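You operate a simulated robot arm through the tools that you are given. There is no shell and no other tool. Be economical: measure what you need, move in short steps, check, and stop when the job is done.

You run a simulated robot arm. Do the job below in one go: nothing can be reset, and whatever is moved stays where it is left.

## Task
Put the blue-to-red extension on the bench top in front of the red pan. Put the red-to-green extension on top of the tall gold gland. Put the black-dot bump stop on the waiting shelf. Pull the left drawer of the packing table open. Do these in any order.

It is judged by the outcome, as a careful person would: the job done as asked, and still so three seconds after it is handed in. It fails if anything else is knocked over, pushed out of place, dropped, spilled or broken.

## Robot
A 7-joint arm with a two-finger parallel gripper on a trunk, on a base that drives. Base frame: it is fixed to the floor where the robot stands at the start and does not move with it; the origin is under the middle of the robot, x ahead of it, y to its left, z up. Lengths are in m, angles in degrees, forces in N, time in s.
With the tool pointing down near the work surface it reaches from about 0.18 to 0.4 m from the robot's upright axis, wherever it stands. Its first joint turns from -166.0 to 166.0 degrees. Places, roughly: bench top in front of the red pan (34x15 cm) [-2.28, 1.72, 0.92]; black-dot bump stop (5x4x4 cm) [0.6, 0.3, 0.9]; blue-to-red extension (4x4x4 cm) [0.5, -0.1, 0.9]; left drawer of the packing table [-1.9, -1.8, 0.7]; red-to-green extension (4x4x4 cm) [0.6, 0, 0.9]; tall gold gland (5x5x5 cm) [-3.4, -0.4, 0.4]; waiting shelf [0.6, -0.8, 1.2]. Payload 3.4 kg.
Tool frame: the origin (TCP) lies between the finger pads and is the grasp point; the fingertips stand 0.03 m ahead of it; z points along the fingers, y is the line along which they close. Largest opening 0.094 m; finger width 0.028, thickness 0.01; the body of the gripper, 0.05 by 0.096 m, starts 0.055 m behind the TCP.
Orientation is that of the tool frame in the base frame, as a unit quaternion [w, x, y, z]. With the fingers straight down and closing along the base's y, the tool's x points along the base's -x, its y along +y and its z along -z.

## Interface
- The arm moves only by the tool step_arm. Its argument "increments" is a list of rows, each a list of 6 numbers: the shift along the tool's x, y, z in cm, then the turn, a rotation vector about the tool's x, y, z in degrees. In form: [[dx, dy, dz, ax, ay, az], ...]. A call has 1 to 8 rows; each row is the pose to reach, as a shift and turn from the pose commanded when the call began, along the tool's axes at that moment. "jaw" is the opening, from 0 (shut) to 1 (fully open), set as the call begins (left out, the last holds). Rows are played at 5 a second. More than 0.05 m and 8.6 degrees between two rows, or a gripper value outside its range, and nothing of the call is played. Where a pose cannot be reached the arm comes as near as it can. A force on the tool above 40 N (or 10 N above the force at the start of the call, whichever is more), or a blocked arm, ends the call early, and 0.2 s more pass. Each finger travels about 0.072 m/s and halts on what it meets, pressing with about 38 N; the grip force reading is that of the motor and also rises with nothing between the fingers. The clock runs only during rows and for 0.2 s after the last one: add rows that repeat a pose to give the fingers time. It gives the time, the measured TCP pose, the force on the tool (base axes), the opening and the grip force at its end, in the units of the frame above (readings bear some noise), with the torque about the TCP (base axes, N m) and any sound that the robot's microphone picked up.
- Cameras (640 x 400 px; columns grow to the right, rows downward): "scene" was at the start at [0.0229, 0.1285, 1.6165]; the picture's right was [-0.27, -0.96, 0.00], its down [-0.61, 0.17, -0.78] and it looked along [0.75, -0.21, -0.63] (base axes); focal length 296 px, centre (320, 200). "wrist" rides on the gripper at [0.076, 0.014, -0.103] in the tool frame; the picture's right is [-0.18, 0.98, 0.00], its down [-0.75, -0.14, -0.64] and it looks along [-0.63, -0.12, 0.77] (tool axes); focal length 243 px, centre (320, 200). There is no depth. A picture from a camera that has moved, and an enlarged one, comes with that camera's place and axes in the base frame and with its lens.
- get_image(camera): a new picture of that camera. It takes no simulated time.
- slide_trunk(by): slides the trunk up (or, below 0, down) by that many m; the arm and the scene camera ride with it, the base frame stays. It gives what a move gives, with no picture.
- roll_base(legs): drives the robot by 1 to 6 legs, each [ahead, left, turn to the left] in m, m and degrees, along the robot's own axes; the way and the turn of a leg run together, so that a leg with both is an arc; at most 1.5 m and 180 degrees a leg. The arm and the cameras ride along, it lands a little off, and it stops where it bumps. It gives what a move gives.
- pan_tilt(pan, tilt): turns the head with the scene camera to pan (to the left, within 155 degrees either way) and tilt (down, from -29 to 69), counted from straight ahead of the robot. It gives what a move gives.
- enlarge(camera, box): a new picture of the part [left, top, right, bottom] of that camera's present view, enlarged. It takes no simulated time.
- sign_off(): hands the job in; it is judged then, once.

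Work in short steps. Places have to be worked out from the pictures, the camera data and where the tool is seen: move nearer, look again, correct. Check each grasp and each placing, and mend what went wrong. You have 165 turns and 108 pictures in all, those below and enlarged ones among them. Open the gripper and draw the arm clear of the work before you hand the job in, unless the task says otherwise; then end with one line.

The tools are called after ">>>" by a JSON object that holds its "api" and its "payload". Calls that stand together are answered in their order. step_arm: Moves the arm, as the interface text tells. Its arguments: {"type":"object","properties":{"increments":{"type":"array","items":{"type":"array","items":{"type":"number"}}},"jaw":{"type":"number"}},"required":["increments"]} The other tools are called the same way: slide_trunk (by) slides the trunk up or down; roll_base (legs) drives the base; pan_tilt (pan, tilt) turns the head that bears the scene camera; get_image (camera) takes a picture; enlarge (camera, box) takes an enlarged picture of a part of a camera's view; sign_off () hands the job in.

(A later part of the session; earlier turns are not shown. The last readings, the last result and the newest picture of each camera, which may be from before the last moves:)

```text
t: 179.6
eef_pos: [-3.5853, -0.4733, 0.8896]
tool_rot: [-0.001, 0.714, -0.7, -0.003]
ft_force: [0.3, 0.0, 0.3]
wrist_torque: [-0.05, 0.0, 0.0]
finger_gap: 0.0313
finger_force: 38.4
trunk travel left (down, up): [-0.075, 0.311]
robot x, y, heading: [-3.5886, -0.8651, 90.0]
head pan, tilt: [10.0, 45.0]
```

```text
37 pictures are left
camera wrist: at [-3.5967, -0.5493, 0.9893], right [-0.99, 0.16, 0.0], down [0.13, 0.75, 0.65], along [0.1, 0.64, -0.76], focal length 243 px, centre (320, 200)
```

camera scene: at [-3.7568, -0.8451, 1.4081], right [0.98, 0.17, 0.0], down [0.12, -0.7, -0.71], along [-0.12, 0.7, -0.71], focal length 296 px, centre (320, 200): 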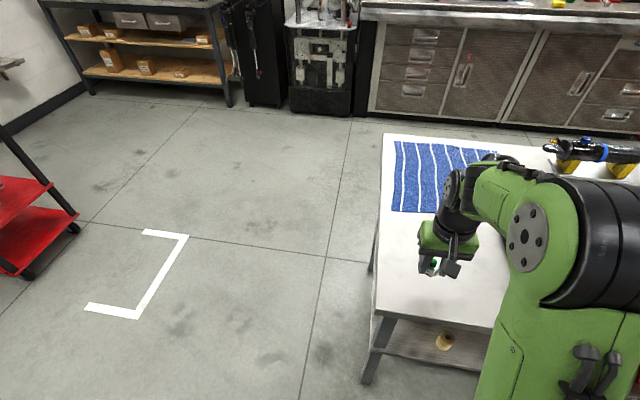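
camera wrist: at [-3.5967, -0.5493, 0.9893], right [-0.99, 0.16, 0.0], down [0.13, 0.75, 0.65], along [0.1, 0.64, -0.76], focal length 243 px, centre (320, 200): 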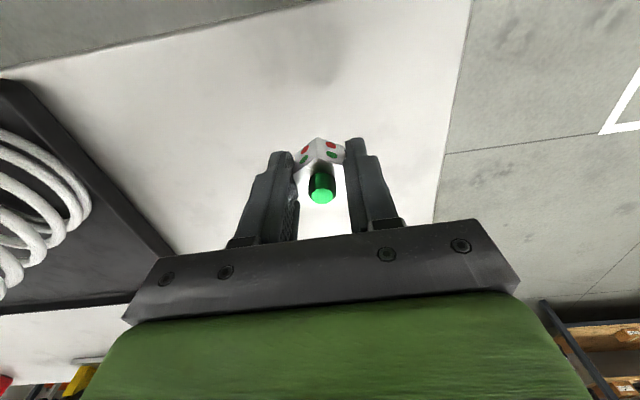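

Table edge is at about y -0.543, top z about 0.785. I pull back 3 cm to y -0.503 and lower to contact to set the hex near the edge.

>>> {"api": "step_arm", "payload": {"increments": [[1.5, 0, 1, 0, 0, 0], [3, 0, 3, 0, 0, 0], [3, 0, 5, 0, 0, 0], [3, 0, 6, 0, 0, 0], [3, 0, 6.6, 0, 0, 0], [3, 0, 7.2, 0, 0, 0], [3, 0, 7.8, 0, 0, 0], [3, 0, 8.4, 0, 0, 0]]}}

>>> {"api": "enlarge", "payload": {"camera": "scene", "box": [360, 240, 520, 360]}}

```text
t: 180.7
eef_pos: [-3.584, -0.5025, 0.8303]
tool_rot: [-0.003, 0.714, -0.7, -0.005]
ft_force: [-0.9, -6.7, 20.7]
wrist_torque: [-0.48, -0.26, -0.01]
finger_gap: 0.0314
finger_force: 38.2
trunk travel left (down, up): [-0.075, 0.311]
robot x, y, heading: [-3.5932, -0.8673, 90.0]
head pan, tilt: [10.0, 45.0]
stopped in row 5: the force on the tool passed its limit at 70 N (the readings are from after the stop); the commanded pose is now the measured one
```

```text
3.33 times, centred on (440, 300) of scene
camera zoom: at [-3.7571, -0.8487, 1.4081], right [0.98, 0.17, 0.0], down [0.12, -0.69, -0.71], along [-0.12, 0.7, -0.71], focal length 988 px, centre (-80, -133)
```

zoom: 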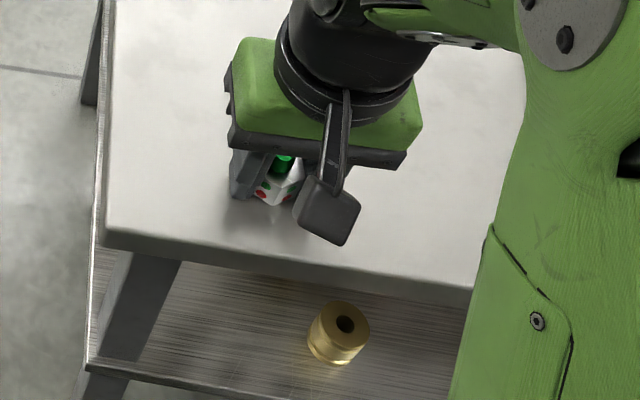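

Set down at tabletop z about 0.80. Refined gland: (-3.43, -0.431), top z about 0.455. Ease up 1 mm, release and lift.

>>> {"api": "step_arm", "payload": {"increments": [[0, 0, -0.1, 0, 0, 0], [0, 0, -0.1, 0, 0, 0], [0, 0, -0.1, 0, 0, 0]], "jaw": 0.5}}

>>> {"api": "step_arm", "payload": {"increments": [[0, 0, -1, 0, 0, 0], [0, 0, -4, 0, 0, 0], [0, 0, -8, 0, 0, 0], [2, 0, -11, 0, 0, 0], [6, 0, -13, 0, 0, 0], [10, 0, -13, 0, 0, 0]], "jaw": 0.62}}

>>> {"api": "get_image", "payload": {"camera": "wrist"}}

```text
t: 181.5
eef_pos: [-3.5814, -0.5027, 0.8294]
tool_rot: [-0.005, 0.713, -0.701, -0.005]
ft_force: [-2.9, -5.1, 16.7]
wrist_torque: [-0.42, 0.61, -0.06]
finger_gap: 0.049
finger_force: 1.8
trunk travel left (down, up): [-0.075, 0.311]
robot x, y, heading: [-3.5903, -0.8656, 90.0]
head pan, tilt: [10.0, 45.0]
```

```text
t: 182.9
eef_pos: [-3.5825, -0.6027, 0.9584]
tool_rot: [-0.004, 0.714, -0.7, -0.005]
ft_force: [0.3, -0.1, 0.1]
wrist_torque: [0.01, 0.0, 0.01]
finger_gap: 0.0581
finger_force: 0.0
trunk travel left (down, up): [-0.075, 0.311]
robot x, y, heading: [-3.5935, -0.8679, 90.0]
head pan, tilt: [10.0, 45.0]
```

```text
35 pictures are left
camera wrist: at [-3.5945, -0.6802, 1.0592], right [-0.99, 0.16, 0.0], down [0.13, 0.75, 0.65], along [0.1, 0.64, -0.76], focal length 243 px, centre (320, 200)
```

wrist: 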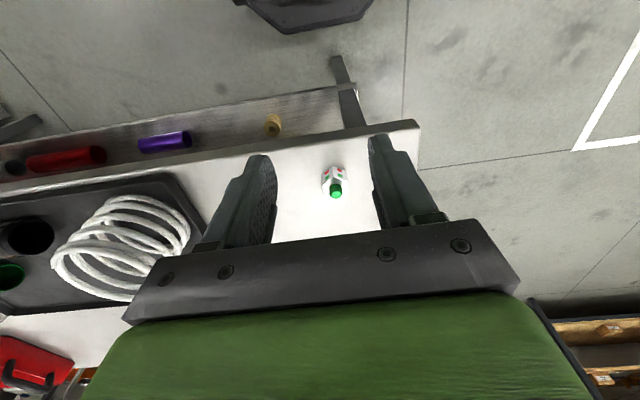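

The extension stands upright at (-3.583, -0.503). I back up 0.3 m for space, then tilt the tool toward horizontal (pointing +y) while reaching forward.

>>> {"api": "roll_base", "payload": {"legs": [[-0.3, 0, 0]]}}

>>> {"api": "step_arm", "payload": {"increments": [[-2.3, 0, 0, 0, -8, 0], [-4.6, 0, 0, 0, -16, 0], [-6.9, 0, 0, 0, -24, 0], [-9.2, 0, 0, 0, -32, 0], [-11.5, 0, 0, 0, -40, 0], [-13.8, 0, 0, 0, -48, 0], [-16.1, 0, 0, 0, -56, 0], [-18.4, 0, 0, 0, -64, 0]]}}

>>> {"api": "get_image", "payload": {"camera": "scene"}}

```text
t: 185.0
eef_pos: [-3.5837, -0.9034, 0.9593]
tool_rot: [-0.003, 0.715, -0.699, -0.005]
ft_force: [-0.7, -0.6, 0.1]
wrist_torque: [-0.01, 0.02, 0.03]
finger_gap: 0.0579
finger_force: 0.0
trunk travel left (down, up): [-0.075, 0.311]
robot x, y, heading: [-3.5909, -1.1662, 90.2]
head pan, tilt: [10.0, 45.0]
```

```text
t: 186.8
eef_pos: [-3.5867, -0.7178, 0.9606]
tool_rot: [-0.373, 0.604, -0.591, -0.382]
ft_force: [-0.3, 0.4, 0.3]
wrist_torque: [0.01, 0.02, 0.01]
finger_gap: 0.0583
finger_force: 0.0
trunk travel left (down, up): [-0.075, 0.311]
robot x, y, heading: [-3.5908, -1.1683, 90.0]
head pan, tilt: [10.0, 45.0]
```

```text
34 pictures are left
camera scene: at [-3.7563, -1.1461, 1.4081], right [0.98, 0.18, 0.0], down [0.12, -0.7, -0.71], along [-0.12, 0.7, -0.71], focal length 296 px, centre (320, 200)
```

scene: 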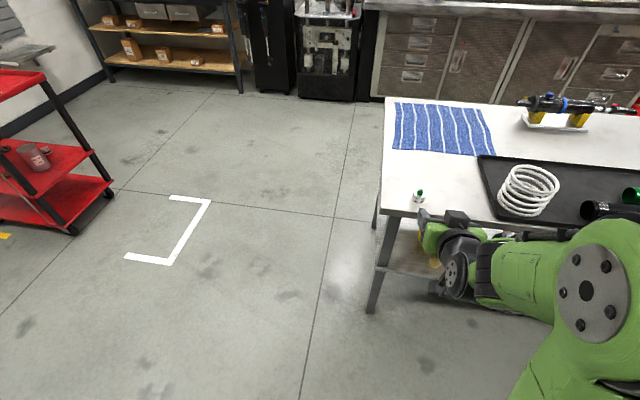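

The arm reaches this pose well; the tool points 25° below horizontal. I rotate 15° more, bring it to z 0.836 in front of the table, and look before advancing.

>>> {"api": "step_arm", "payload": {"increments": [[3.3, -0.2, 2.7, 0, -5, 0], [6.6, -0.4, 5.4, 0, -10, 0], [9.95, -0.5, 8.03, 0, -15, 0]]}}

>>> {"api": "get_image", "payload": {"camera": "wrist"}}

>>> {"api": "enlarge", "payload": {"camera": "scene", "box": [350, 170, 510, 300]}}

```text
t: 187.6
eef_pos: [-3.5832, -0.6878, 0.8336]
tool_rot: [-0.446, 0.546, -0.542, -0.457]
ft_force: [-1.4, 1.0, 0.5]
wrist_torque: [-0.12, 0.0, -0.04]
finger_gap: 0.0583
finger_force: 0.1
trunk travel left (down, up): [-0.075, 0.311]
robot x, y, heading: [-3.5946, -1.1647, 90.3]
head pan, tilt: [10.0, 45.0]
```

```text
33 pictures are left
camera wrist: at [-3.5958, -0.8023, 0.7762], right [-0.98, 0.02, 0.19], down [0.16, -0.49, 0.86], along [0.11, 0.87, 0.48], focal length 243 px, centre (320, 200)
```

wrist: 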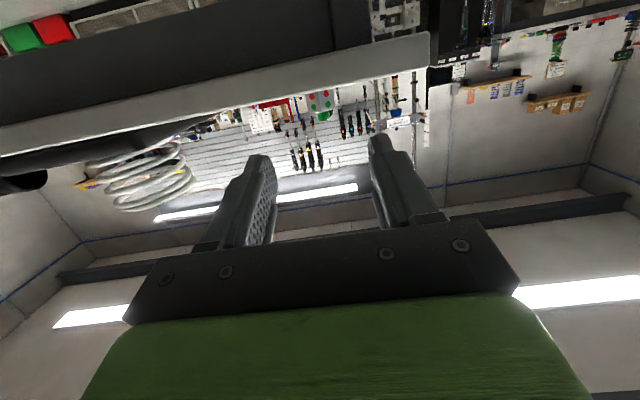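

```text
3.08 times, centred on (430, 235) of scene
camera zoom: at [-3.7603, -1.1445, 1.4075], right [0.98, 0.18, 0.0], down [0.13, -0.7, -0.71], along [-0.12, 0.69, -0.71], focal length 912 px, centre (-18, 92)
```

zoom: 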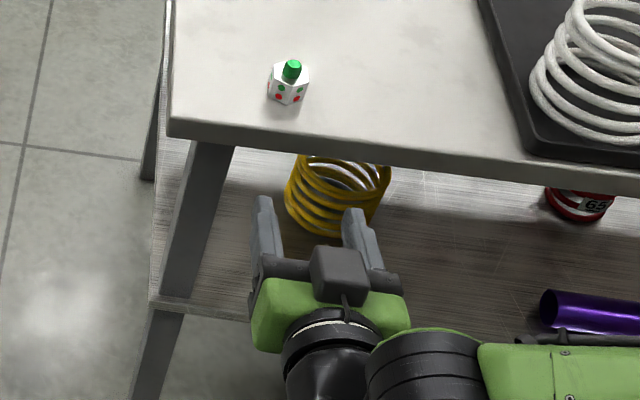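

The fingers straddle the line to the extension at about (-3.588, -0.508). I drive forward 0.175 m so the fingers pass around it, then check.

>>> {"api": "roll_base", "payload": {"legs": [[0.175, 0, 0]]}}

>>> {"api": "enlarge", "payload": {"camera": "scene", "box": [360, 220, 520, 340]}}

>>> {"api": "get_image", "payload": {"camera": "wrist"}}

```text
t: 189.1
eef_pos: [-3.5831, -0.5115, 0.8352]
tool_rot: [-0.446, 0.55, -0.537, -0.458]
ft_force: [-0.7, -0.2, -0.8]
wrist_torque: [0.02, -0.01, 0.0]
finger_gap: 0.0583
finger_force: 0.0
trunk travel left (down, up): [-0.075, 0.311]
robot x, y, heading: [-3.5914, -0.988, 90.1]
head pan, tilt: [10.0, 45.0]
```

```text
3.33 times, centred on (440, 280) of scene
camera zoom: at [-3.7569, -0.9696, 1.4081], right [0.98, 0.18, 0.0], down [0.13, -0.7, -0.71], along [-0.13, 0.7, -0.71], focal length 988 px, centre (-80, -67)
```

zoom: 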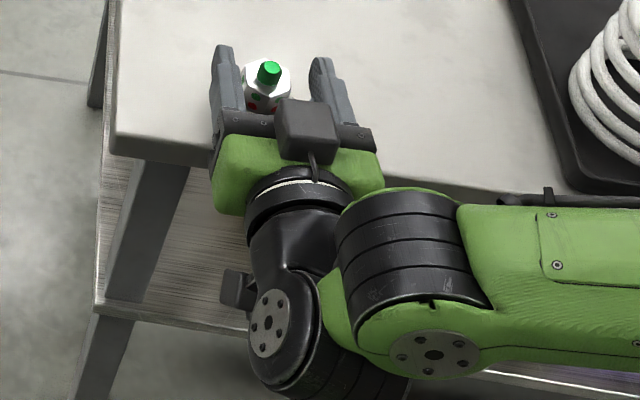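

```text
30 pictures are left
camera wrist: at [-3.5943, -0.6265, 0.7771], right [-0.98, 0.01, 0.18], down [0.15, -0.49, 0.86], along [0.1, 0.87, 0.48], focal length 243 px, centre (320, 200)
```

wrist: 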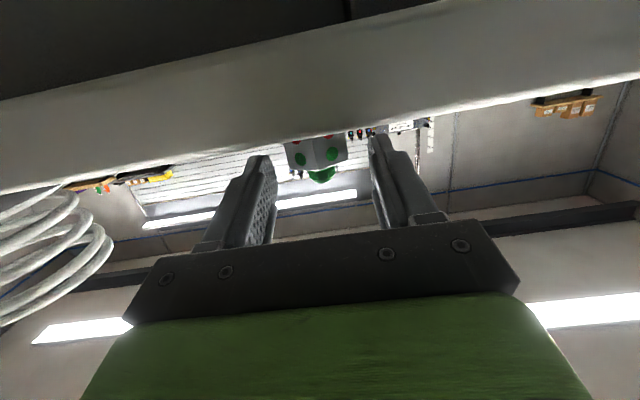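

The extension sits between the fingers. Lower 1.4 cm, forward 0.7 cm, then close.

>>> {"api": "step_arm", "payload": {"increments": [[0.6, 0.3, 0.5, 0, 0, 0], [1.2, 0.3, 0.95, 0, 0, 0]]}}

>>> {"api": "step_arm", "payload": {"increments": [[0, 0, 0, 0, 0, 0], [0, 0, 0, 0, 0, 0], [0, 0, 0, 0, 0, 0]], "jaw": 0}}

>>> {"api": "enlarge", "payload": {"camera": "scene", "box": [380, 230, 460, 290]}}

```text
t: 189.7
eef_pos: [-3.5874, -0.5058, 0.8216]
tool_rot: [-0.447, 0.549, -0.537, -0.459]
ft_force: [-0.9, 0.3, 0.9]
wrist_torque: [0.03, -0.02, 0.01]
finger_gap: 0.0582
finger_force: 0.1
trunk travel left (down, up): [-0.075, 0.311]
robot x, y, heading: [-3.5866, -0.9882, 90.1]
head pan, tilt: [10.0, 45.0]
```

```text
t: 190.5
eef_pos: [-3.5873, -0.5057, 0.8229]
tool_rot: [-0.448, 0.548, -0.538, -0.458]
ft_force: [-0.4, 0.1, 1.9]
wrist_torque: [0.09, -0.04, -0.06]
finger_gap: 0.0337
finger_force: 38.1
trunk travel left (down, up): [-0.075, 0.311]
robot x, y, heading: [-3.5926, -0.9921, 90.2]
head pan, tilt: [10.0, 45.0]
```

```text
6.67 times, centred on (420, 260) of scene
camera zoom: at [-3.7569, -0.9707, 1.4082], right [0.98, 0.18, 0.0], down [0.13, -0.7, -0.71], along [-0.13, 0.7, -0.71], focal length 1976 px, centre (-347, -200)
```

zoom: 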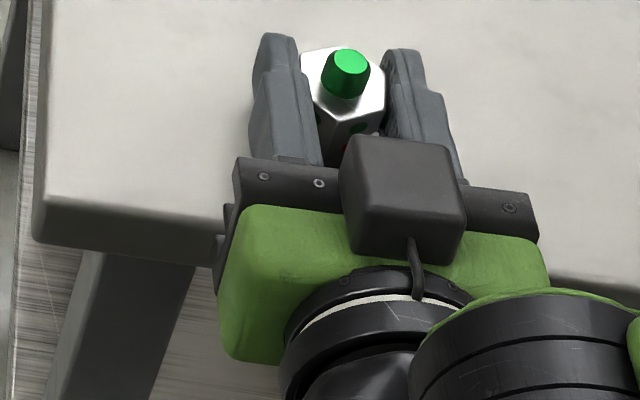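

The gap of 33.7 mm suggests it's pinched on corners rather than flats. I open and look at the hex orientation.

>>> {"api": "step_arm", "payload": {"increments": [[0, 0, 0, 0, 0, 0], [0, 0, 0, 0, 0, 0]], "jaw": 0.55}}

>>> {"api": "enlarge", "payload": {"camera": "scene", "box": [400, 230, 440, 260]}}

```text
t: 191.1
eef_pos: [-3.5861, -0.5052, 0.8203]
tool_rot: [-0.446, 0.55, -0.537, -0.459]
ft_force: [-0.2, 0.8, 0.0]
wrist_torque: [0.05, -0.02, 0.03]
finger_gap: 0.0518
finger_force: 0.0
trunk travel left (down, up): [-0.075, 0.311]
robot x, y, heading: [-3.5928, -0.9929, 90.2]
head pan, tilt: [10.0, 45.0]
```

```text
13.33 times, centred on (420, 245) of scene
camera zoom: at [-3.7569, -0.9706, 1.4082], right [0.98, 0.18, 0.0], down [0.13, -0.7, -0.71], along [-0.13, 0.7, -0.71], focal length 3951 px, centre (-1013, -400)
```

zoom: 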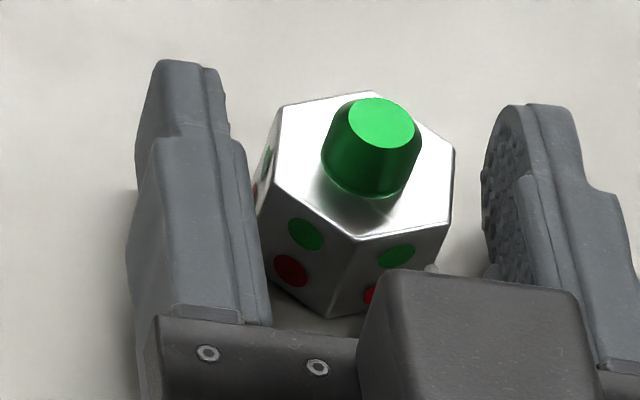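

The hex flats are at about -8.5°, so I yaw the tool about 10° clockwise around the hex and close again.

>>> {"api": "step_arm", "payload": {"increments": [[0, 0.15, 0.1, 5, 0, 0.9], [0, 0.3, 0.2, 9.8, 0, 1.8], [0, 0.3, 0.2, 9.8, 0, 1.8]]}}

>>> {"api": "step_arm", "payload": {"increments": [[0, 0, 0, 0, 0, 0], [0, 0, 0, 0, 0, 0], [0, 0, 0, 0, 0, 0]], "jaw": 0}}

>>> {"api": "enlarge", "payload": {"camera": "scene", "box": [390, 225, 450, 270]}}

```text
t: 191.9
eef_pos: [-3.5894, -0.5032, 0.8221]
tool_rot: [0.485, -0.501, 0.582, 0.418]
ft_force: [0.2, -0.5, -0.7]
wrist_torque: [-0.01, -0.05, -0.01]
finger_gap: 0.0519
finger_force: 0.1
trunk travel left (down, up): [-0.075, 0.311]
robot x, y, heading: [-3.5911, -0.994, 90.2]
head pan, tilt: [10.0, 45.0]
```

```text
t: 192.7
eef_pos: [-3.5901, -0.5026, 0.8218]
tool_rot: [0.485, -0.5, 0.583, 0.418]
ft_force: [0.6, 0.4, -0.5]
wrist_torque: [0.0, -0.01, 0.01]
finger_gap: 0.0335
finger_force: 38.1
trunk travel left (down, up): [-0.075, 0.311]
robot x, y, heading: [-3.59, -0.9893, 90.0]
head pan, tilt: [10.0, 45.0]
```

```text
8.89 times, centred on (420, 248) of scene
camera zoom: at [-3.7569, -0.9706, 1.4082], right [0.98, 0.18, 0.0], down [0.13, -0.7, -0.71], along [-0.13, 0.7, -0.71], focal length 2634 px, centre (-569, -222)
```

zoom: 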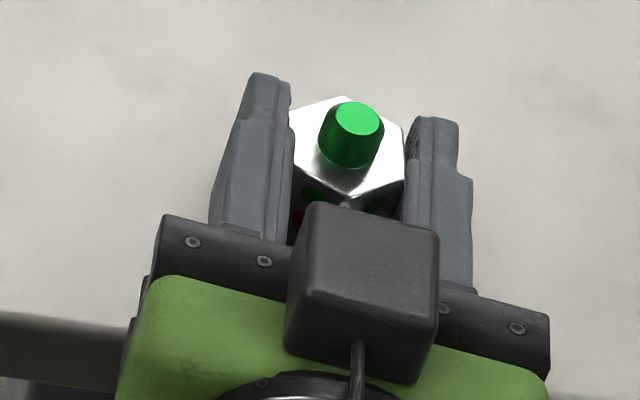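

Now the flats look parallel to the pads. Lift 3 cm and check that it comes along level.

>>> {"api": "step_arm", "payload": {"increments": [[-1.5, 0, -0.3, 0, 0, 0], [-3, 0, -0.6, 0, 0, 0], [-5, 0, -1, 0, 0, 0]]}}

>>> {"api": "enlarge", "payload": {"camera": "scene", "box": [390, 205, 450, 250]}}

```text
t: 193.5
eef_pos: [-3.5891, -0.5038, 0.873]
tool_rot: [0.485, -0.5, 0.583, 0.418]
ft_force: [0.6, -0.8, -0.8]
wrist_torque: [-0.03, 0.0, 0.01]
finger_gap: 0.0335
finger_force: 37.7
trunk travel left (down, up): [-0.075, 0.311]
robot x, y, heading: [-3.59, -0.9898, 90.3]
head pan, tilt: [10.0, 45.0]
```

```text
8.89 times, centred on (420, 228) of scene
camera zoom: at [-3.757, -0.9707, 1.4082], right [0.98, 0.18, 0.0], down [0.13, -0.7, -0.71], along [-0.13, 0.7, -0.71], focal length 2634 px, centre (-569, -44)
```

zoom: 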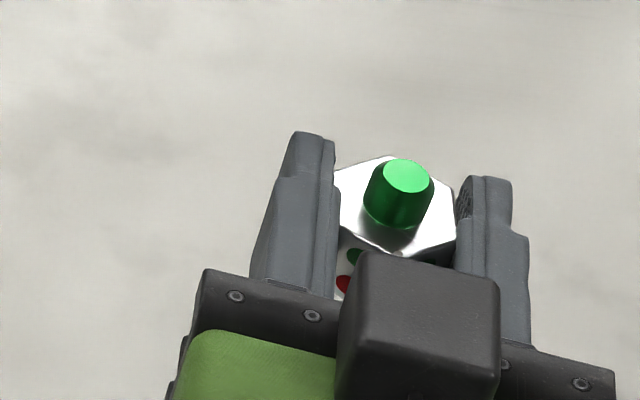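

Held firmly. Back away from the table, shift right toward the gland's x, lower the trunk, and lower the arm in front of the under-shelf.

>>> {"api": "roll_base", "payload": {"legs": [[-0.25, 0, 0], [0, -0.16, 0]]}}

>>> {"api": "slide_trunk", "payload": {"by": -0.07}}

>>> {"api": "step_arm", "payload": {"increments": [[4.4, 0, 0.9, 0, 0, 0], [8.8, 0, 1.8, 0, 0, 0], [13.2, 0, 2.7, 0, 0, 0], [17.6, 0, 3.6, 0, 0, 0], [22, 0, 4.5, 0, 0, 0], [26.4, 0, 5.4, 0, 0, 0], [29, 0, 5.9, 0, 0, 0]]}}

>>> {"api": "get_image", "payload": {"camera": "scene"}}

```text
t: 196.3
eef_pos: [-3.4272, -0.7552, 0.873]
tool_rot: [0.486, -0.499, 0.584, 0.417]
ft_force: [0.2, 0.2, -0.5]
wrist_torque: [-0.02, 0.0, -0.01]
finger_gap: 0.0331
finger_force: 38.0
trunk travel left (down, up): [-0.075, 0.311]
robot x, y, heading: [-3.4303, -1.2438, 90.3]
head pan, tilt: [10.0, 45.0]
```

```text
t: 197.4
eef_pos: [-3.4269, -0.7547, 0.8025]
tool_rot: [0.486, -0.499, 0.584, 0.417]
ft_force: [0.1, -0.9, -0.9]
wrist_torque: [0.01, 0.0, -0.02]
finger_gap: 0.0314
finger_force: 38.4
trunk travel left (down, up): [-0.005, 0.381]
robot x, y, heading: [-3.431, -1.2402, 90.1]
head pan, tilt: [10.0, 45.0]
```

```text
t: 199.0
eef_pos: [-3.4263, -0.7506, 0.5068]
tool_rot: [0.485, -0.5, 0.583, 0.418]
ft_force: [0.1, 0.2, -0.3]
wrist_torque: [-0.05, 0.01, -0.04]
finger_gap: 0.0314
finger_force: 37.5
trunk travel left (down, up): [-0.005, 0.381]
robot x, y, heading: [-3.4277, -1.2417, 90.1]
head pan, tilt: [10.0, 45.0]
```

```text
25 pictures are left
camera scene: at [-3.5955, -1.221, 1.3389], right [0.98, 0.18, 0.0], down [0.12, -0.7, -0.71], along [-0.12, 0.7, -0.71], focal length 296 px, centre (320, 200)
```

scene: 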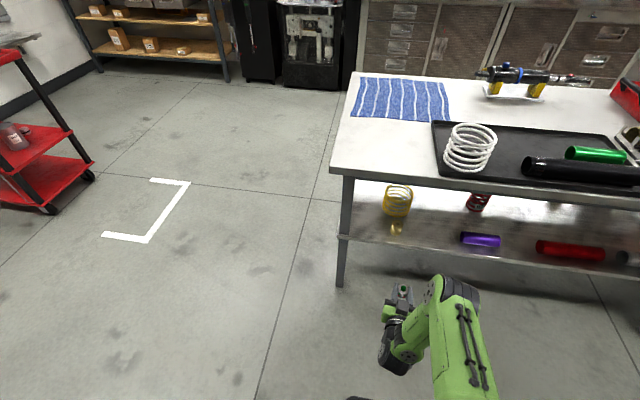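

The gap settled to 31.4 mm (seated on flats). Now measure the gland and held part from this angle.

>>> {"api": "enlarge", "payload": {"camera": "scene", "box": [360, 170, 440, 320]}}

>>> {"api": "enlarge", "payload": {"camera": "scene", "box": [380, 210, 420, 240]}}

```text
2.67 times, centred on (400, 245) of scene
camera zoom: at [-3.5955, -1.221, 1.3389], right [0.98, 0.18, 0.0], down [0.12, -0.7, -0.71], along [-0.12, 0.7, -0.71], focal length 790 px, centre (107, 80)
```

zoom: 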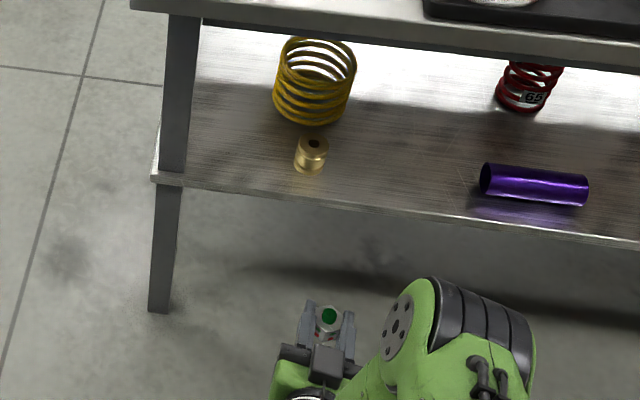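

```text
13.33 times, centred on (400, 225) of scene
camera zoom: at [-3.5955, -1.221, 1.3389], right [0.98, 0.18, 0.0], down [0.12, -0.7, -0.71], along [-0.12, 0.7, -0.71], focal length 3951 px, centre (-747, -133)
```

zoom: 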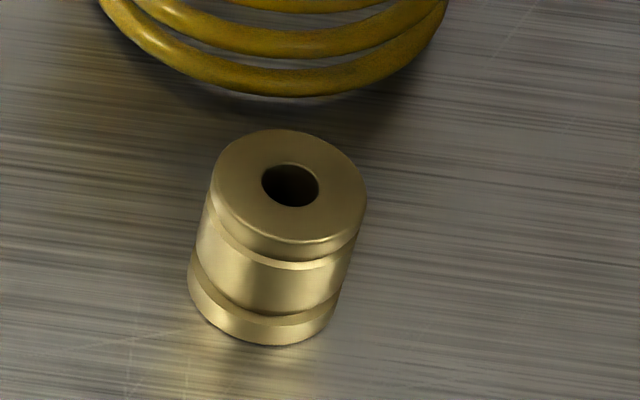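

Gland top is at (-3.431, -0.433, 0.461) from two views. The elbow may come near the table edge when I advance, so I check its height with a parallax view from another head pan.

>>> {"api": "pan_tilt", "payload": {"pan": -45, "tilt": 45}}

>>> {"api": "get_image", "payload": {"camera": "scene"}}

```text
t: 200.2
eef_pos: [-3.428, -0.7499, 0.5067]
tool_rot: [0.486, -0.499, 0.584, 0.417]
ft_force: [0.6, 0.8, 0.4]
wrist_torque: [0.01, 0.02, -0.03]
finger_gap: 0.0316
finger_force: 37.8
trunk travel left (down, up): [-0.005, 0.381]
robot x, y, heading: [-3.4276, -1.2391, 90.1]
head pan, tilt: [-45.0, 45.0]
```

```text
22 pictures are left
camera scene: at [-3.5239, -1.2435, 1.3389], right [0.71, -0.71, 0.0], down [-0.5, -0.5, -0.71], along [0.5, 0.5, -0.71], focal length 296 px, centre (320, 200)
```

scene: 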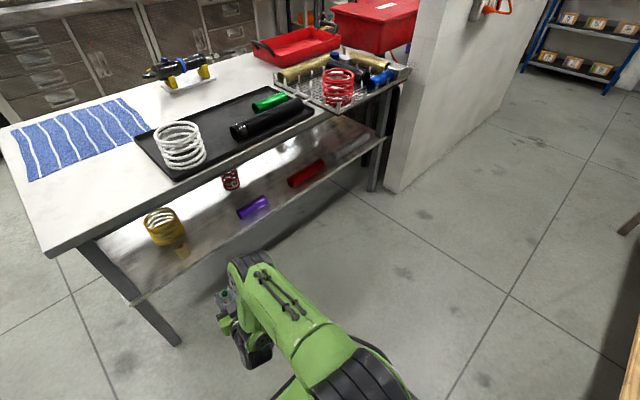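

The elbow rides beside the hand and the rising link would pass close under the table edge. I extend the arm 11 cm further forward (from the robot) so the elbow lags behind, then re-measure.

>>> {"api": "step_arm", "payload": {"increments": [[-0.7, 0.6, 3.6, 0, 0, 0], [-1.35, 1.15, 7.3, 0, 0, 0], [-2, 1.7, 10.7, 0, 0, 0]]}}

>>> {"api": "get_image", "payload": {"camera": "scene"}}

>>> {"api": "pan_tilt", "payload": {"pan": 10, "tilt": 45}}

>>> {"api": "get_image", "payload": {"camera": "scene"}}

```text
t: 201.1
eef_pos: [-3.4267, -0.6396, 0.5075]
tool_rot: [0.485, -0.5, 0.584, 0.417]
ft_force: [-0.1, -1.1, 0.0]
wrist_torque: [-0.06, 0.02, 0.04]
finger_gap: 0.0313
finger_force: 38.4
trunk travel left (down, up): [-0.005, 0.381]
robot x, y, heading: [-3.431, -1.2403, 90.0]
head pan, tilt: [-45.0, 45.0]
```

```text
21 pictures are left
camera scene: at [-3.5239, -1.2434, 1.3389], right [0.71, -0.71, 0.0], down [-0.5, -0.5, -0.71], along [0.5, 0.5, -0.71], focal length 296 px, centre (320, 200)
```

scene: 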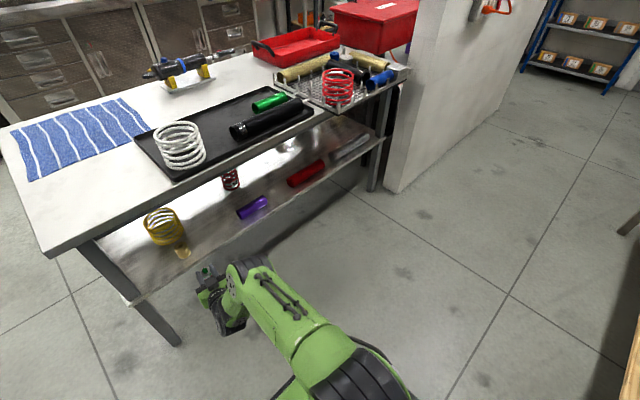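

```text
t: 202.3
eef_pos: [-3.4278, -0.6402, 0.5082]
tool_rot: [0.485, -0.5, 0.583, 0.418]
ft_force: [-0.4, -0.2, -1.2]
wrist_torque: [0.0, 0.01, 0.0]
finger_gap: 0.0316
finger_force: 38.0
trunk travel left (down, up): [-0.005, 0.381]
robot x, y, heading: [-3.4275, -1.2394, 89.8]
head pan, tilt: [10.0, 45.0]
```

```text
20 pictures are left
camera scene: at [-3.5955, -1.221, 1.3389], right [0.98, 0.17, 0.0], down [0.12, -0.7, -0.71], along [-0.12, 0.7, -0.71], focal length 296 px, centre (320, 200)
```

scene: 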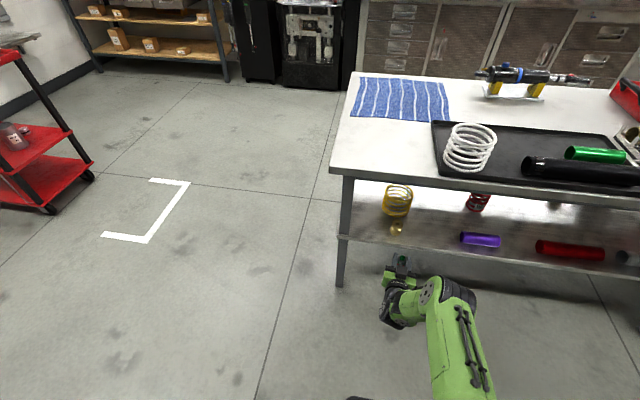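

The elbow stayed behind while the hand advanced — good clearance now. I drive 0.19 m forward to bring the extension just above the gland, then look closely.

>>> {"api": "roll_base", "payload": {"legs": [[0.19, 0, 0]]}}

>>> {"api": "enlarge", "payload": {"camera": "scene", "box": [380, 230, 480, 310]}}

>>> {"api": "get_image", "payload": {"camera": "wrist"}}

```text
t: 203.8
eef_pos: [-3.4246, -0.4498, 0.5089]
tool_rot: [0.486, -0.499, 0.585, 0.416]
ft_force: [-0.9, -0.5, -0.8]
wrist_torque: [-0.01, -0.02, 0.01]
finger_gap: 0.0316
finger_force: 37.5
trunk travel left (down, up): [-0.005, 0.381]
robot x, y, heading: [-3.4306, -1.0534, 90.0]
head pan, tilt: [10.0, 45.0]
```

```text
5.00 times, centred on (430, 270) of scene
camera zoom: at [-3.5956, -1.0312, 1.3389], right [0.98, 0.17, 0.0], down [0.12, -0.7, -0.71], along [-0.12, 0.7, -0.71], focal length 1482 px, centre (-230, -150)
```

zoom: 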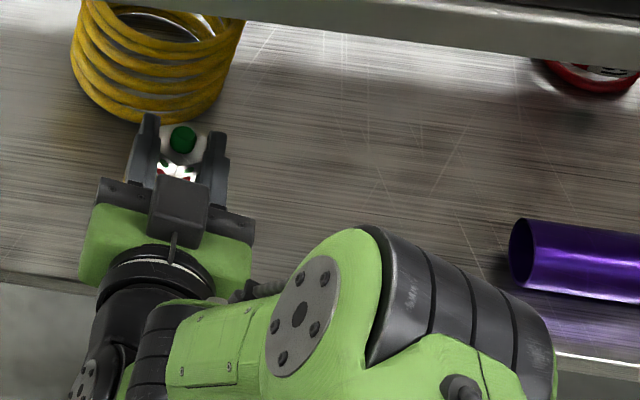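

```text
18 pictures are left
camera wrist: at [-3.4572, -0.5608, 0.45], right [-0.97, 0.18, 0.18], down [0.06, -0.51, 0.86], along [0.25, 0.84, 0.48], focal length 243 px, centre (320, 200)
```

wrist: 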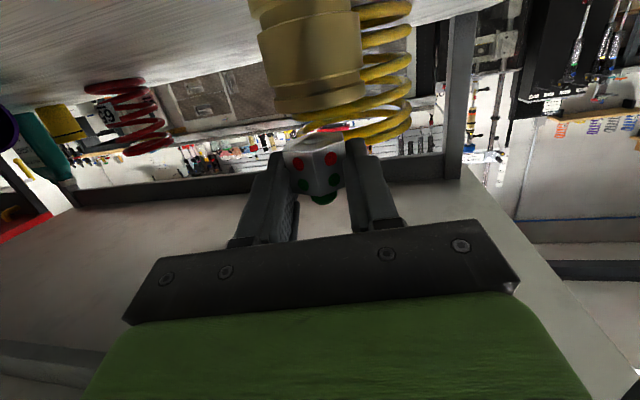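

The gland is directly ahead/below: I need about 14 mm forward and 4-5 mm to -x. Shift, then lower 1.5 cm and look.

>>> {"api": "step_arm", "payload": {"increments": [[-0.24, 0.66, 1.29, 0, 0, 0], [0.5, 0.66, 1.43, 0, 0, 0], [1.24, 0.66, 1.56, 0, 0, 0]]}}

>>> {"api": "get_image", "payload": {"camera": "wrist"}}

>>> {"api": "enlarge", "payload": {"camera": "scene", "box": [390, 235, 450, 280]}}

```text
t: 204.6
eef_pos: [-3.4299, -0.4358, 0.4923]
tool_rot: [0.485, -0.499, 0.585, 0.416]
ft_force: [-0.9, 0.4, -0.9]
wrist_torque: [-0.02, 0.04, 0.0]
finger_gap: 0.0314
finger_force: 37.7
trunk travel left (down, up): [-0.005, 0.381]
robot x, y, heading: [-3.4288, -1.0505, 90.3]
head pan, tilt: [10.0, 45.0]
```

```text
17 pictures are left
camera wrist: at [-3.4615, -0.5471, 0.4349], right [-0.97, 0.19, 0.18], down [0.06, -0.51, 0.86], along [0.25, 0.84, 0.48], focal length 243 px, centre (320, 200)
```

wrist: 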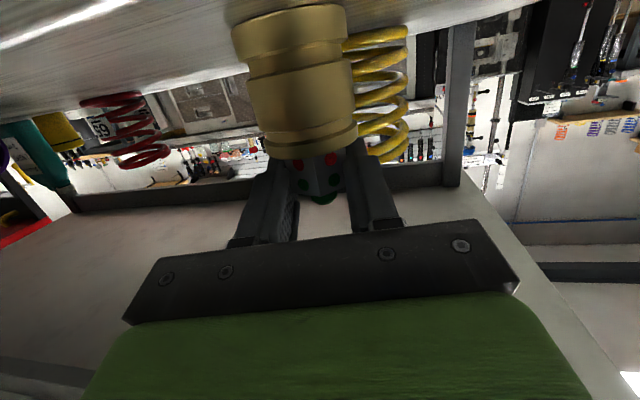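

```text
8.89 times, centred on (420, 258) of scene
camera zoom: at [-3.5956, -1.0315, 1.3389], right [0.98, 0.17, 0.0], down [0.12, -0.7, -0.71], along [-0.12, 0.7, -0.71], focal length 2634 px, centre (-569, -311)
```

zoom: 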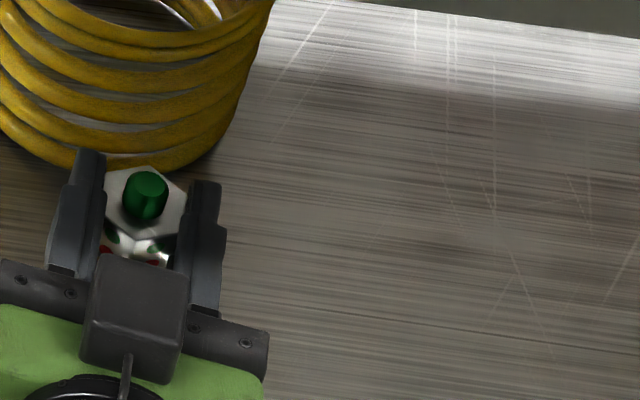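

The hex is aligned over the gland in both axes. Lower in small steps until contact.

>>> {"api": "step_arm", "payload": {"increments": [[0.2, 0, 0.04, 0, 0, 0], [0.4, 0, 0.07, 0, 0, 0], [0.6, 0, 0.11, 0, 0, 0], [0.8, 0, 0.15, 0, 0, 0]]}}

>>> {"api": "enlarge", "payload": {"camera": "wrist", "box": [220, 90, 420, 220]}}

```text
t: 205.6
eef_pos: [-3.43, -0.4353, 0.4893]
tool_rot: [0.489, -0.496, 0.582, 0.419]
ft_force: [-2.0, -4.2, 26.5]
wrist_torque: [-0.12, -0.04, 0.0]
finger_gap: 0.0315
finger_force: 38.2
trunk travel left (down, up): [-0.005, 0.381]
robot x, y, heading: [-3.4328, -1.0503, 90.0]
head pan, tilt: [10.0, 45.0]
```

```text
3.08 times, centred on (320, 155) of wrist
camera zoom: at [-3.4615, -0.5455, 0.4308], right [-0.97, 0.18, 0.18], down [0.06, -0.52, 0.85], along [0.25, 0.83, 0.49], focal length 746 px, centre (320, 338)
```

zoom: 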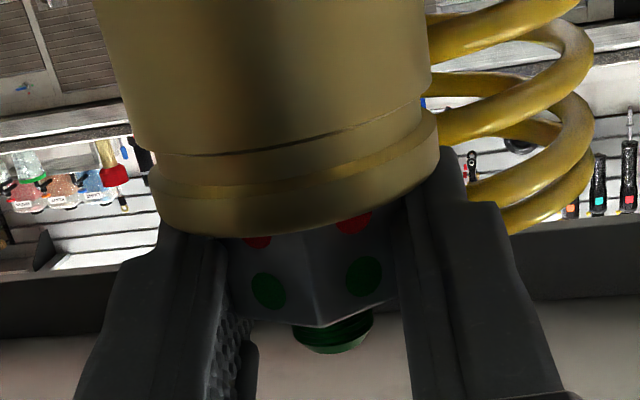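

Contact made (26 N). I ease up about 3.5 mm of command to relieve it, then open gently.

>>> {"api": "step_arm", "payload": {"increments": [[-0.3, 0, -0.06, 0, 0, 0], [-0.3, 0, -0.06, 0, 0, 0]]}}

```text
t: 206.2
eef_pos: [-3.4305, -0.4361, 0.489]
tool_rot: [0.488, -0.498, 0.584, 0.417]
ft_force: [-1.1, 6.4, 18.8]
wrist_torque: [0.26, -0.04, 0.03]
finger_gap: 0.0315
finger_force: 37.9
trunk travel left (down, up): [-0.005, 0.381]
robot x, y, heading: [-3.4293, -1.0509, 89.8]
head pan, tilt: [10.0, 45.0]
```

>>> {"api": "step_arm", "payload": {"increments": [[-0.15, 0, -0.03, 0, 0, 0], [-0.15, 0, -0.03, 0, 0, 0]]}}

```text
t: 206.8
eef_pos: [-3.4303, -0.4367, 0.4904]
tool_rot: [0.487, -0.499, 0.584, 0.417]
ft_force: [1.0, 6.0, 14.0]
wrist_torque: [0.28, -0.1, 0.03]
finger_gap: 0.0316
finger_force: 37.8
trunk travel left (down, up): [-0.005, 0.381]
robot x, y, heading: [-3.4296, -1.0506, 89.8]
head pan, tilt: [10.0, 45.0]
```

Still 14 N; ease another 2 mm.

>>> {"api": "step_arm", "payload": {"increments": [[-0.1, 0, -0.02, 0, 0, 0], [-0.2, 0, -0.04, 0, 0, 0], [-0.2, 0, -0.04, 0, 0, 0]]}}

>>> {"api": "enlarge", "payload": {"camera": "wrist", "box": [220, 90, 420, 220]}}

```text
t: 207.6
eef_pos: [-3.4296, -0.4374, 0.4904]
tool_rot: [0.485, -0.5, 0.585, 0.415]
ft_force: [1.6, -0.9, 3.5]
wrist_torque: [0.05, -0.03, -0.03]
finger_gap: 0.0315
finger_force: 38.3
trunk travel left (down, up): [-0.005, 0.381]
robot x, y, heading: [-3.4308, -1.0501, 90.3]
head pan, tilt: [10.0, 45.0]
```

```text
3.08 times, centred on (320, 155) of wrist
camera zoom: at [-3.4615, -0.5485, 0.4329], right [-0.97, 0.19, 0.18], down [0.06, -0.51, 0.86], along [0.25, 0.84, 0.48], focal length 746 px, centre (320, 338)
```

zoom: 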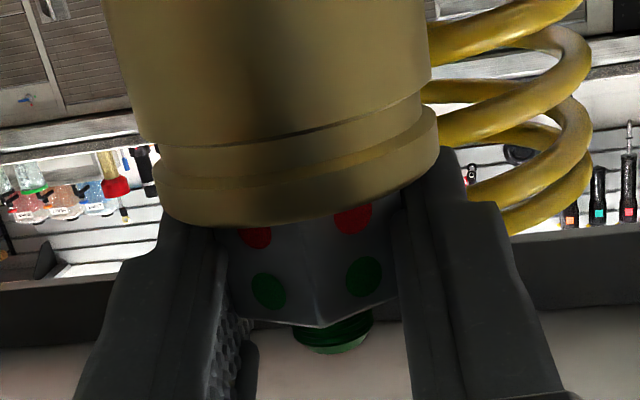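

Force is 3.5 N with light contact. Release by opening to ~47 mm.

>>> {"api": "step_arm", "payload": {"increments": [[0, 0, 0, 0, 0, 0], [0, 0, 0, 0, 0, 0]], "jaw": 0.5}}

>>> {"api": "enlarge", "payload": {"camera": "wrist", "box": [220, 90, 420, 220]}}

>>> {"api": "enlarge", "payload": {"camera": "scene", "box": [390, 235, 450, 280]}}

```text
t: 208.2
eef_pos: [-3.4302, -0.4365, 0.4921]
tool_rot: [0.485, -0.5, 0.584, 0.416]
ft_force: [0.0, 0.2, 0.5]
wrist_torque: [0.0, 0.0, 0.01]
finger_gap: 0.0471
finger_force: 0.2
trunk travel left (down, up): [-0.005, 0.381]
robot x, y, heading: [-3.4306, -1.0561, 89.8]
head pan, tilt: [10.0, 45.0]
```

```text
3.08 times, centred on (320, 155) of wrist
camera zoom: at [-3.4618, -0.5473, 0.4336], right [-0.97, 0.18, 0.18], down [0.06, -0.51, 0.86], along [0.25, 0.84, 0.48], focal length 746 px, centre (320, 338)
```

zoom: 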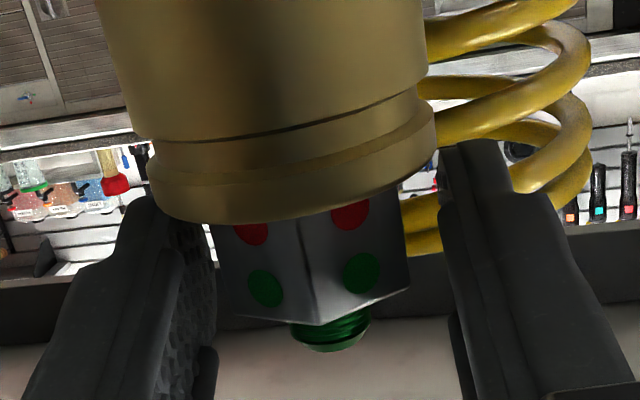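

```text
8.89 times, centred on (420, 258) of scene
camera zoom: at [-3.5956, -1.0316, 1.3389], right [0.98, 0.17, 0.0], down [0.12, -0.7, -0.71], along [-0.12, 0.7, -0.71], focal length 2634 px, centre (-569, -311)
```

zoom: 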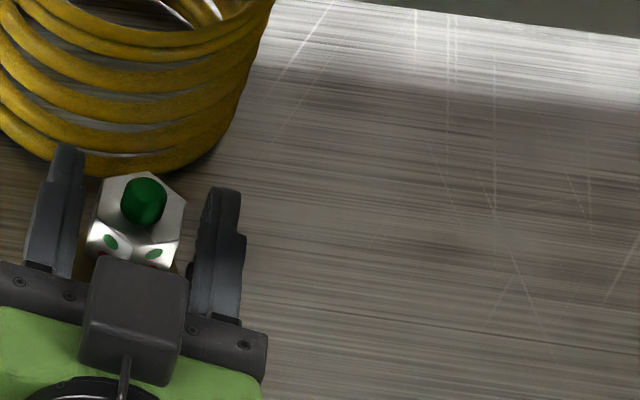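

Extension rests upright on the gland. Withdraw along the tool axis, then back the base away.

>>> {"api": "step_arm", "payload": {"increments": [[0, 0, -1.5, 0, 0, 0], [0, 0, -3.5, 0, 0, 0], [0, 0, -6, 0, 0, 0], [0, 0, -9, 0, 0, 0]]}}

>>> {"api": "roll_base", "payload": {"legs": [[-0.2, 0, 0]]}}

>>> {"api": "enlarge", "payload": {"camera": "scene", "box": [360, 190, 460, 250]}}

```text
t: 209.2
eef_pos: [-3.4445, -0.5246, 0.5069]
tool_rot: [0.486, -0.499, 0.584, 0.417]
ft_force: [0.2, -0.9, -1.0]
wrist_torque: [0.01, 0.0, 0.03]
finger_gap: 0.047
finger_force: 0.1
trunk travel left (down, up): [-0.005, 0.381]
robot x, y, heading: [-3.4303, -1.0483, 89.9]
head pan, tilt: [10.0, 45.0]
```

```text
t: 210.8
eef_pos: [-3.4435, -0.7245, 0.5074]
tool_rot: [0.485, -0.499, 0.584, 0.416]
ft_force: [0.3, 0.1, -0.1]
wrist_torque: [0.02, 0.0, -0.01]
finger_gap: 0.047
finger_force: 0.1
trunk travel left (down, up): [-0.005, 0.381]
robot x, y, heading: [-3.4313, -1.2556, 89.8]
head pan, tilt: [10.0, 45.0]
```

```text
6.40 times, centred on (410, 220) of scene
camera zoom: at [-3.5957, -1.2323, 1.3389], right [0.98, 0.17, 0.0], down [0.12, -0.7, -0.71], along [-0.12, 0.7, -0.71], focal length 1896 px, centre (-256, 72)
```

zoom: 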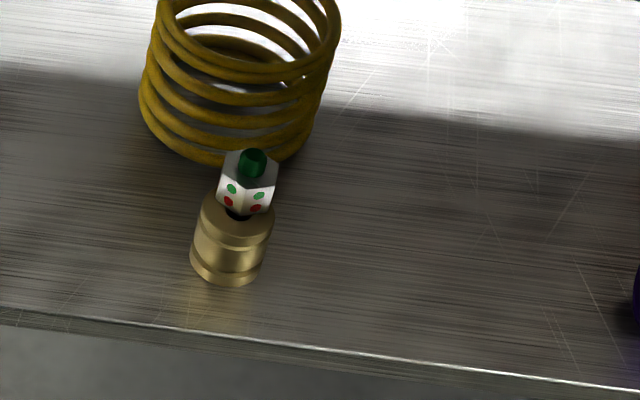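

The extension is on top of the gland, stable. Now for the drawer: I raise the trunk, retract the arm a little, and go around to face the packing table (front about y -1.69).

>>> {"api": "slide_trunk", "payload": {"by": 0.22}}

>>> {"api": "step_arm", "payload": {"increments": [[0, 0, -4, 0, 0, 0], [0, 0, -8, 0, 0, 0]]}}

>>> {"api": "roll_base", "payload": {"legs": [[0, 0.7, 0], [0.2, 0, 0], [0, 0, 180], [0, 1.0, 0]]}}

>>> {"api": "pan_tilt", "payload": {"pan": 50, "tilt": 40}}

>>> {"api": "get_image", "payload": {"camera": "scene"}}

```text
t: 213.2
eef_pos: [-3.4441, -0.7247, 0.7262]
tool_rot: [0.486, -0.5, 0.584, 0.417]
ft_force: [-0.2, -0.2, 0.3]
wrist_torque: [0.0, 0.02, 0.03]
finger_gap: 0.0469
finger_force: 0.0
trunk travel left (down, up): [-0.225, 0.161]
robot x, y, heading: [-3.4296, -1.2522, 90.0]
head pan, tilt: [10.0, 45.0]
```

```text
t: 213.8
eef_pos: [-3.4559, -0.8031, 0.7423]
tool_rot: [0.486, -0.499, 0.585, 0.416]
ft_force: [0.7, -0.1, -0.7]
wrist_torque: [0.0, 0.02, -0.02]
finger_gap: 0.0471
finger_force: 0.0
trunk travel left (down, up): [-0.225, 0.161]
robot x, y, heading: [-3.4309, -1.2553, 90.1]
head pan, tilt: [10.0, 45.0]
```

```text
t: 230.9
eef_pos: [-3.1043, -1.5018, 0.7426]
tool_rot: [0.415, 0.585, 0.498, -0.487]
ft_force: [0.1, -0.2, -0.1]
wrist_torque: [-0.01, 0.0, -0.01]
finger_gap: 0.0471
finger_force: 0.1
trunk travel left (down, up): [-0.225, 0.161]
robot x, y, heading: [-3.1292, -1.0516, -90.4]
head pan, tilt: [10.0, 45.0]
```

```text
t: 232.0
eef_pos: [-3.1041, -1.5013, 0.7419]
tool_rot: [0.417, 0.584, 0.498, -0.487]
ft_force: [-0.1, -0.3, -0.2]
wrist_torque: [0.0, 0.01, 0.01]
finger_gap: 0.047
finger_force: 0.0
trunk travel left (down, up): [-0.225, 0.161]
robot x, y, heading: [-3.1275, -1.0534, -90.2]
head pan, tilt: [50.0, 40.0]
```

```text
10 pictures are left
camera scene: at [-2.9121, -1.0474, 1.5656], right [-0.65, -0.76, 0.0], down [-0.49, 0.42, -0.77], along [0.58, -0.49, -0.64], focal length 296 px, centre (320, 200)
```

scene: 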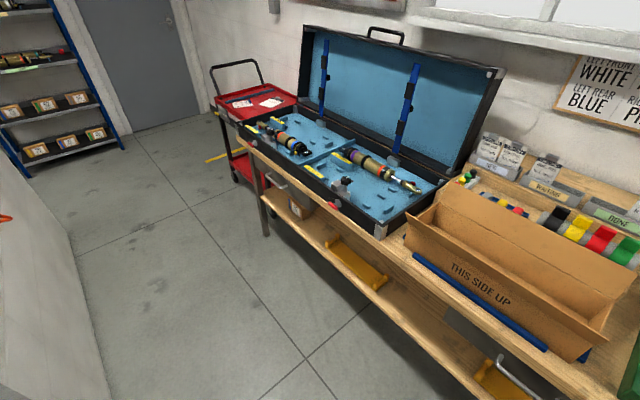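

The left drawer's handle is at about (-1.88, -1.64, 0.70). I drive sideways to line up with it and look.

>>> {"api": "roll_base", "payload": {"legs": [[0, 1.22, 0.2]]}}

>>> {"api": "pan_tilt", "payload": {"pan": 0, "tilt": 50}}

>>> {"api": "get_image", "payload": {"camera": "scene"}}

```text
t: 238.1
eef_pos: [-1.8919, -1.51, 0.7417]
tool_rot: [0.414, 0.587, 0.497, -0.487]
ft_force: [-1.1, 0.1, -0.3]
wrist_torque: [0.0, 0.01, -0.02]
finger_gap: 0.0468
finger_force: 0.1
trunk travel left (down, up): [-0.225, 0.161]
robot x, y, heading: [-1.9177, -1.0622, -90.4]
head pan, tilt: [50.0, 40.0]
```

```text
t: 239.3
eef_pos: [-1.8923, -1.51, 0.7421]
tool_rot: [0.415, 0.586, 0.497, -0.487]
ft_force: [-0.3, -0.4, 0.2]
wrist_torque: [0.01, 0.0, 0.0]
finger_gap: 0.0467
finger_force: 0.1
trunk travel left (down, up): [-0.225, 0.161]
robot x, y, heading: [-1.9139, -1.0598, -90.7]
head pan, tilt: [0.0, 50.0]
```

```text
9 pictures are left
camera scene: at [-1.7617, -1.0786, 1.5515], right [-1.0, 0.01, 0.0], down [0.01, 0.77, -0.64], along [-0.01, -0.64, -0.77], focal length 296 px, centre (320, 200)
```

scene: 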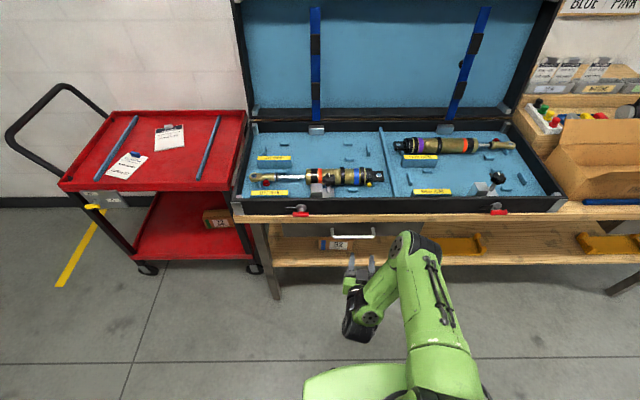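

Triangulated handle centre: (-1.882, -1.638, 0.699), a horizontal bar about 14 cm long. Zoom for its shape.

>>> {"api": "enlarge", "payload": {"camera": "scene", "box": [310, 205, 410, 280]}}

```text
5.33 times, centred on (360, 242) of scene
camera zoom: at [-1.7617, -1.0786, 1.5515], right [-1.0, 0.01, 0.0], down [0.01, 0.77, -0.64], along [-0.01, -0.64, -0.77], focal length 1580 px, centre (107, -27)
```

zoom: 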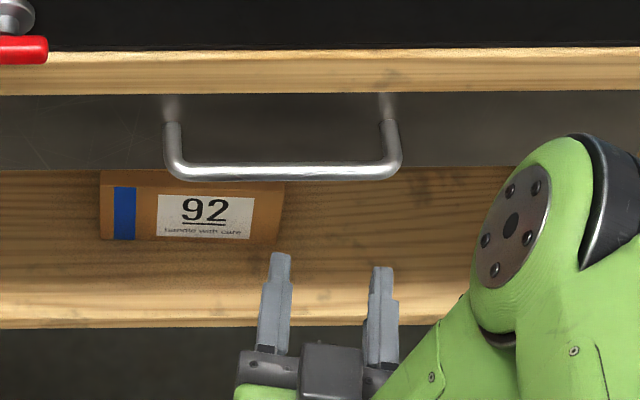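

The handle is a U-bar standing ~3 cm off the drawer face. I level and square the tool first, then roll it 90° so the jaws close vertically on the bar.

>>> {"api": "step_arm", "payload": {"increments": [[0, 0, 0, -4.5, -5.2, -0.8], [0, 0, 0, -9.1, -10.4, -1.7]], "jaw": 1}}

>>> {"api": "step_arm", "payload": {"increments": [[0, 0, 0, 0, 0, 8.2], [0, 0, 0, 0, 0, 16.4], [0, 0, 0, 0, 0, 24.6], [0, 0, 0, 0, 0, 32.8], [0, 0, 0, 0, 0, 41], [0, 0, 0, 0, 0, 49.2], [0, 0, 0, 0, 0, 57.4], [0, 0, 0, 0, 0, 65.6]]}}

>>> {"api": "step_arm", "payload": {"increments": [[0, 0, 0, 0, 0, 8.2], [0, 0, 0, 0, 0, 16.4], [0, 0, 0, 0, 0, 24.4]]}}

```text
t: 239.9
eef_pos: [-1.8921, -1.5109, 0.742]
tool_rot: [-0.497, -0.497, -0.503, 0.504]
ft_force: [-0.4, 0.1, -0.4]
wrist_torque: [0.03, -0.03, -0.05]
finger_gap: 0.094
finger_force: 0.1
trunk travel left (down, up): [-0.225, 0.161]
robot x, y, heading: [-1.9131, -1.0613, -90.5]
head pan, tilt: [0.0, 50.0]
```

```text
t: 241.7
eef_pos: [-1.8914, -1.5099, 0.7419]
tool_rot: [0.69, 0.69, 0.152, -0.154]
ft_force: [0.0, 0.1, 0.5]
wrist_torque: [-0.02, -0.02, 0.02]
finger_gap: 0.094
finger_force: 0.1
trunk travel left (down, up): [-0.225, 0.161]
robot x, y, heading: [-1.9145, -1.0578, -90.5]
head pan, tilt: [0.0, 50.0]
```

```text
t: 242.5
eef_pos: [-1.8917, -1.5102, 0.7414]
tool_rot: [0.706, 0.708, 0.003, -0.005]
ft_force: [-0.3, 0.0, 0.2]
wrist_torque: [0.02, 0.01, -0.01]
finger_gap: 0.0942
finger_force: 0.0
trunk travel left (down, up): [-0.225, 0.161]
robot x, y, heading: [-1.9123, -1.0585, -90.5]
head pan, tilt: [0.0, 50.0]
```

Orientation reached. Lower to z 0.697 and view the bar with the wrist camera.

>>> {"api": "step_arm", "payload": {"increments": [[0.5, -2.2, 0, 0, 0, 0], [1, -4.45, 0, 0, 0, 0]]}}

>>> {"api": "get_image", "payload": {"camera": "wrist"}}

```text
t: 243.1
eef_pos: [-1.8828, -1.5099, 0.6977]
tool_rot: [0.707, 0.708, 0.003, -0.006]
ft_force: [0.7, 0.1, -0.3]
wrist_torque: [-0.02, -0.02, 0.01]
finger_gap: 0.0942
finger_force: 0.1
trunk travel left (down, up): [-0.225, 0.161]
robot x, y, heading: [-1.9126, -1.0623, -90.7]
head pan, tilt: [0.0, 50.0]
```

```text
7 pictures are left
camera wrist: at [-1.8052, -1.407, 0.7097], right [-0.17, 0.0, 0.99], down [-0.75, 0.65, -0.13], along [-0.64, -0.76, -0.11], focal length 243 px, centre (320, 200)
```

wrist: 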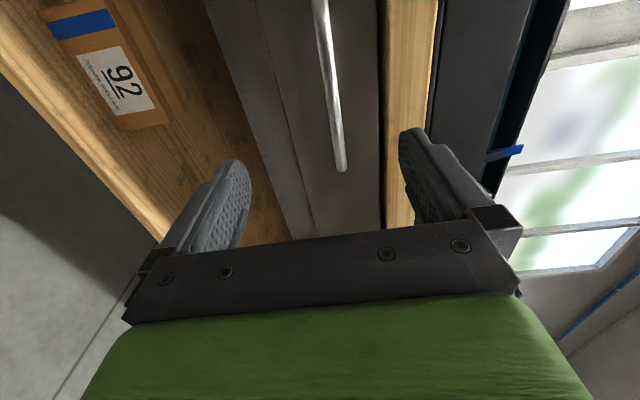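

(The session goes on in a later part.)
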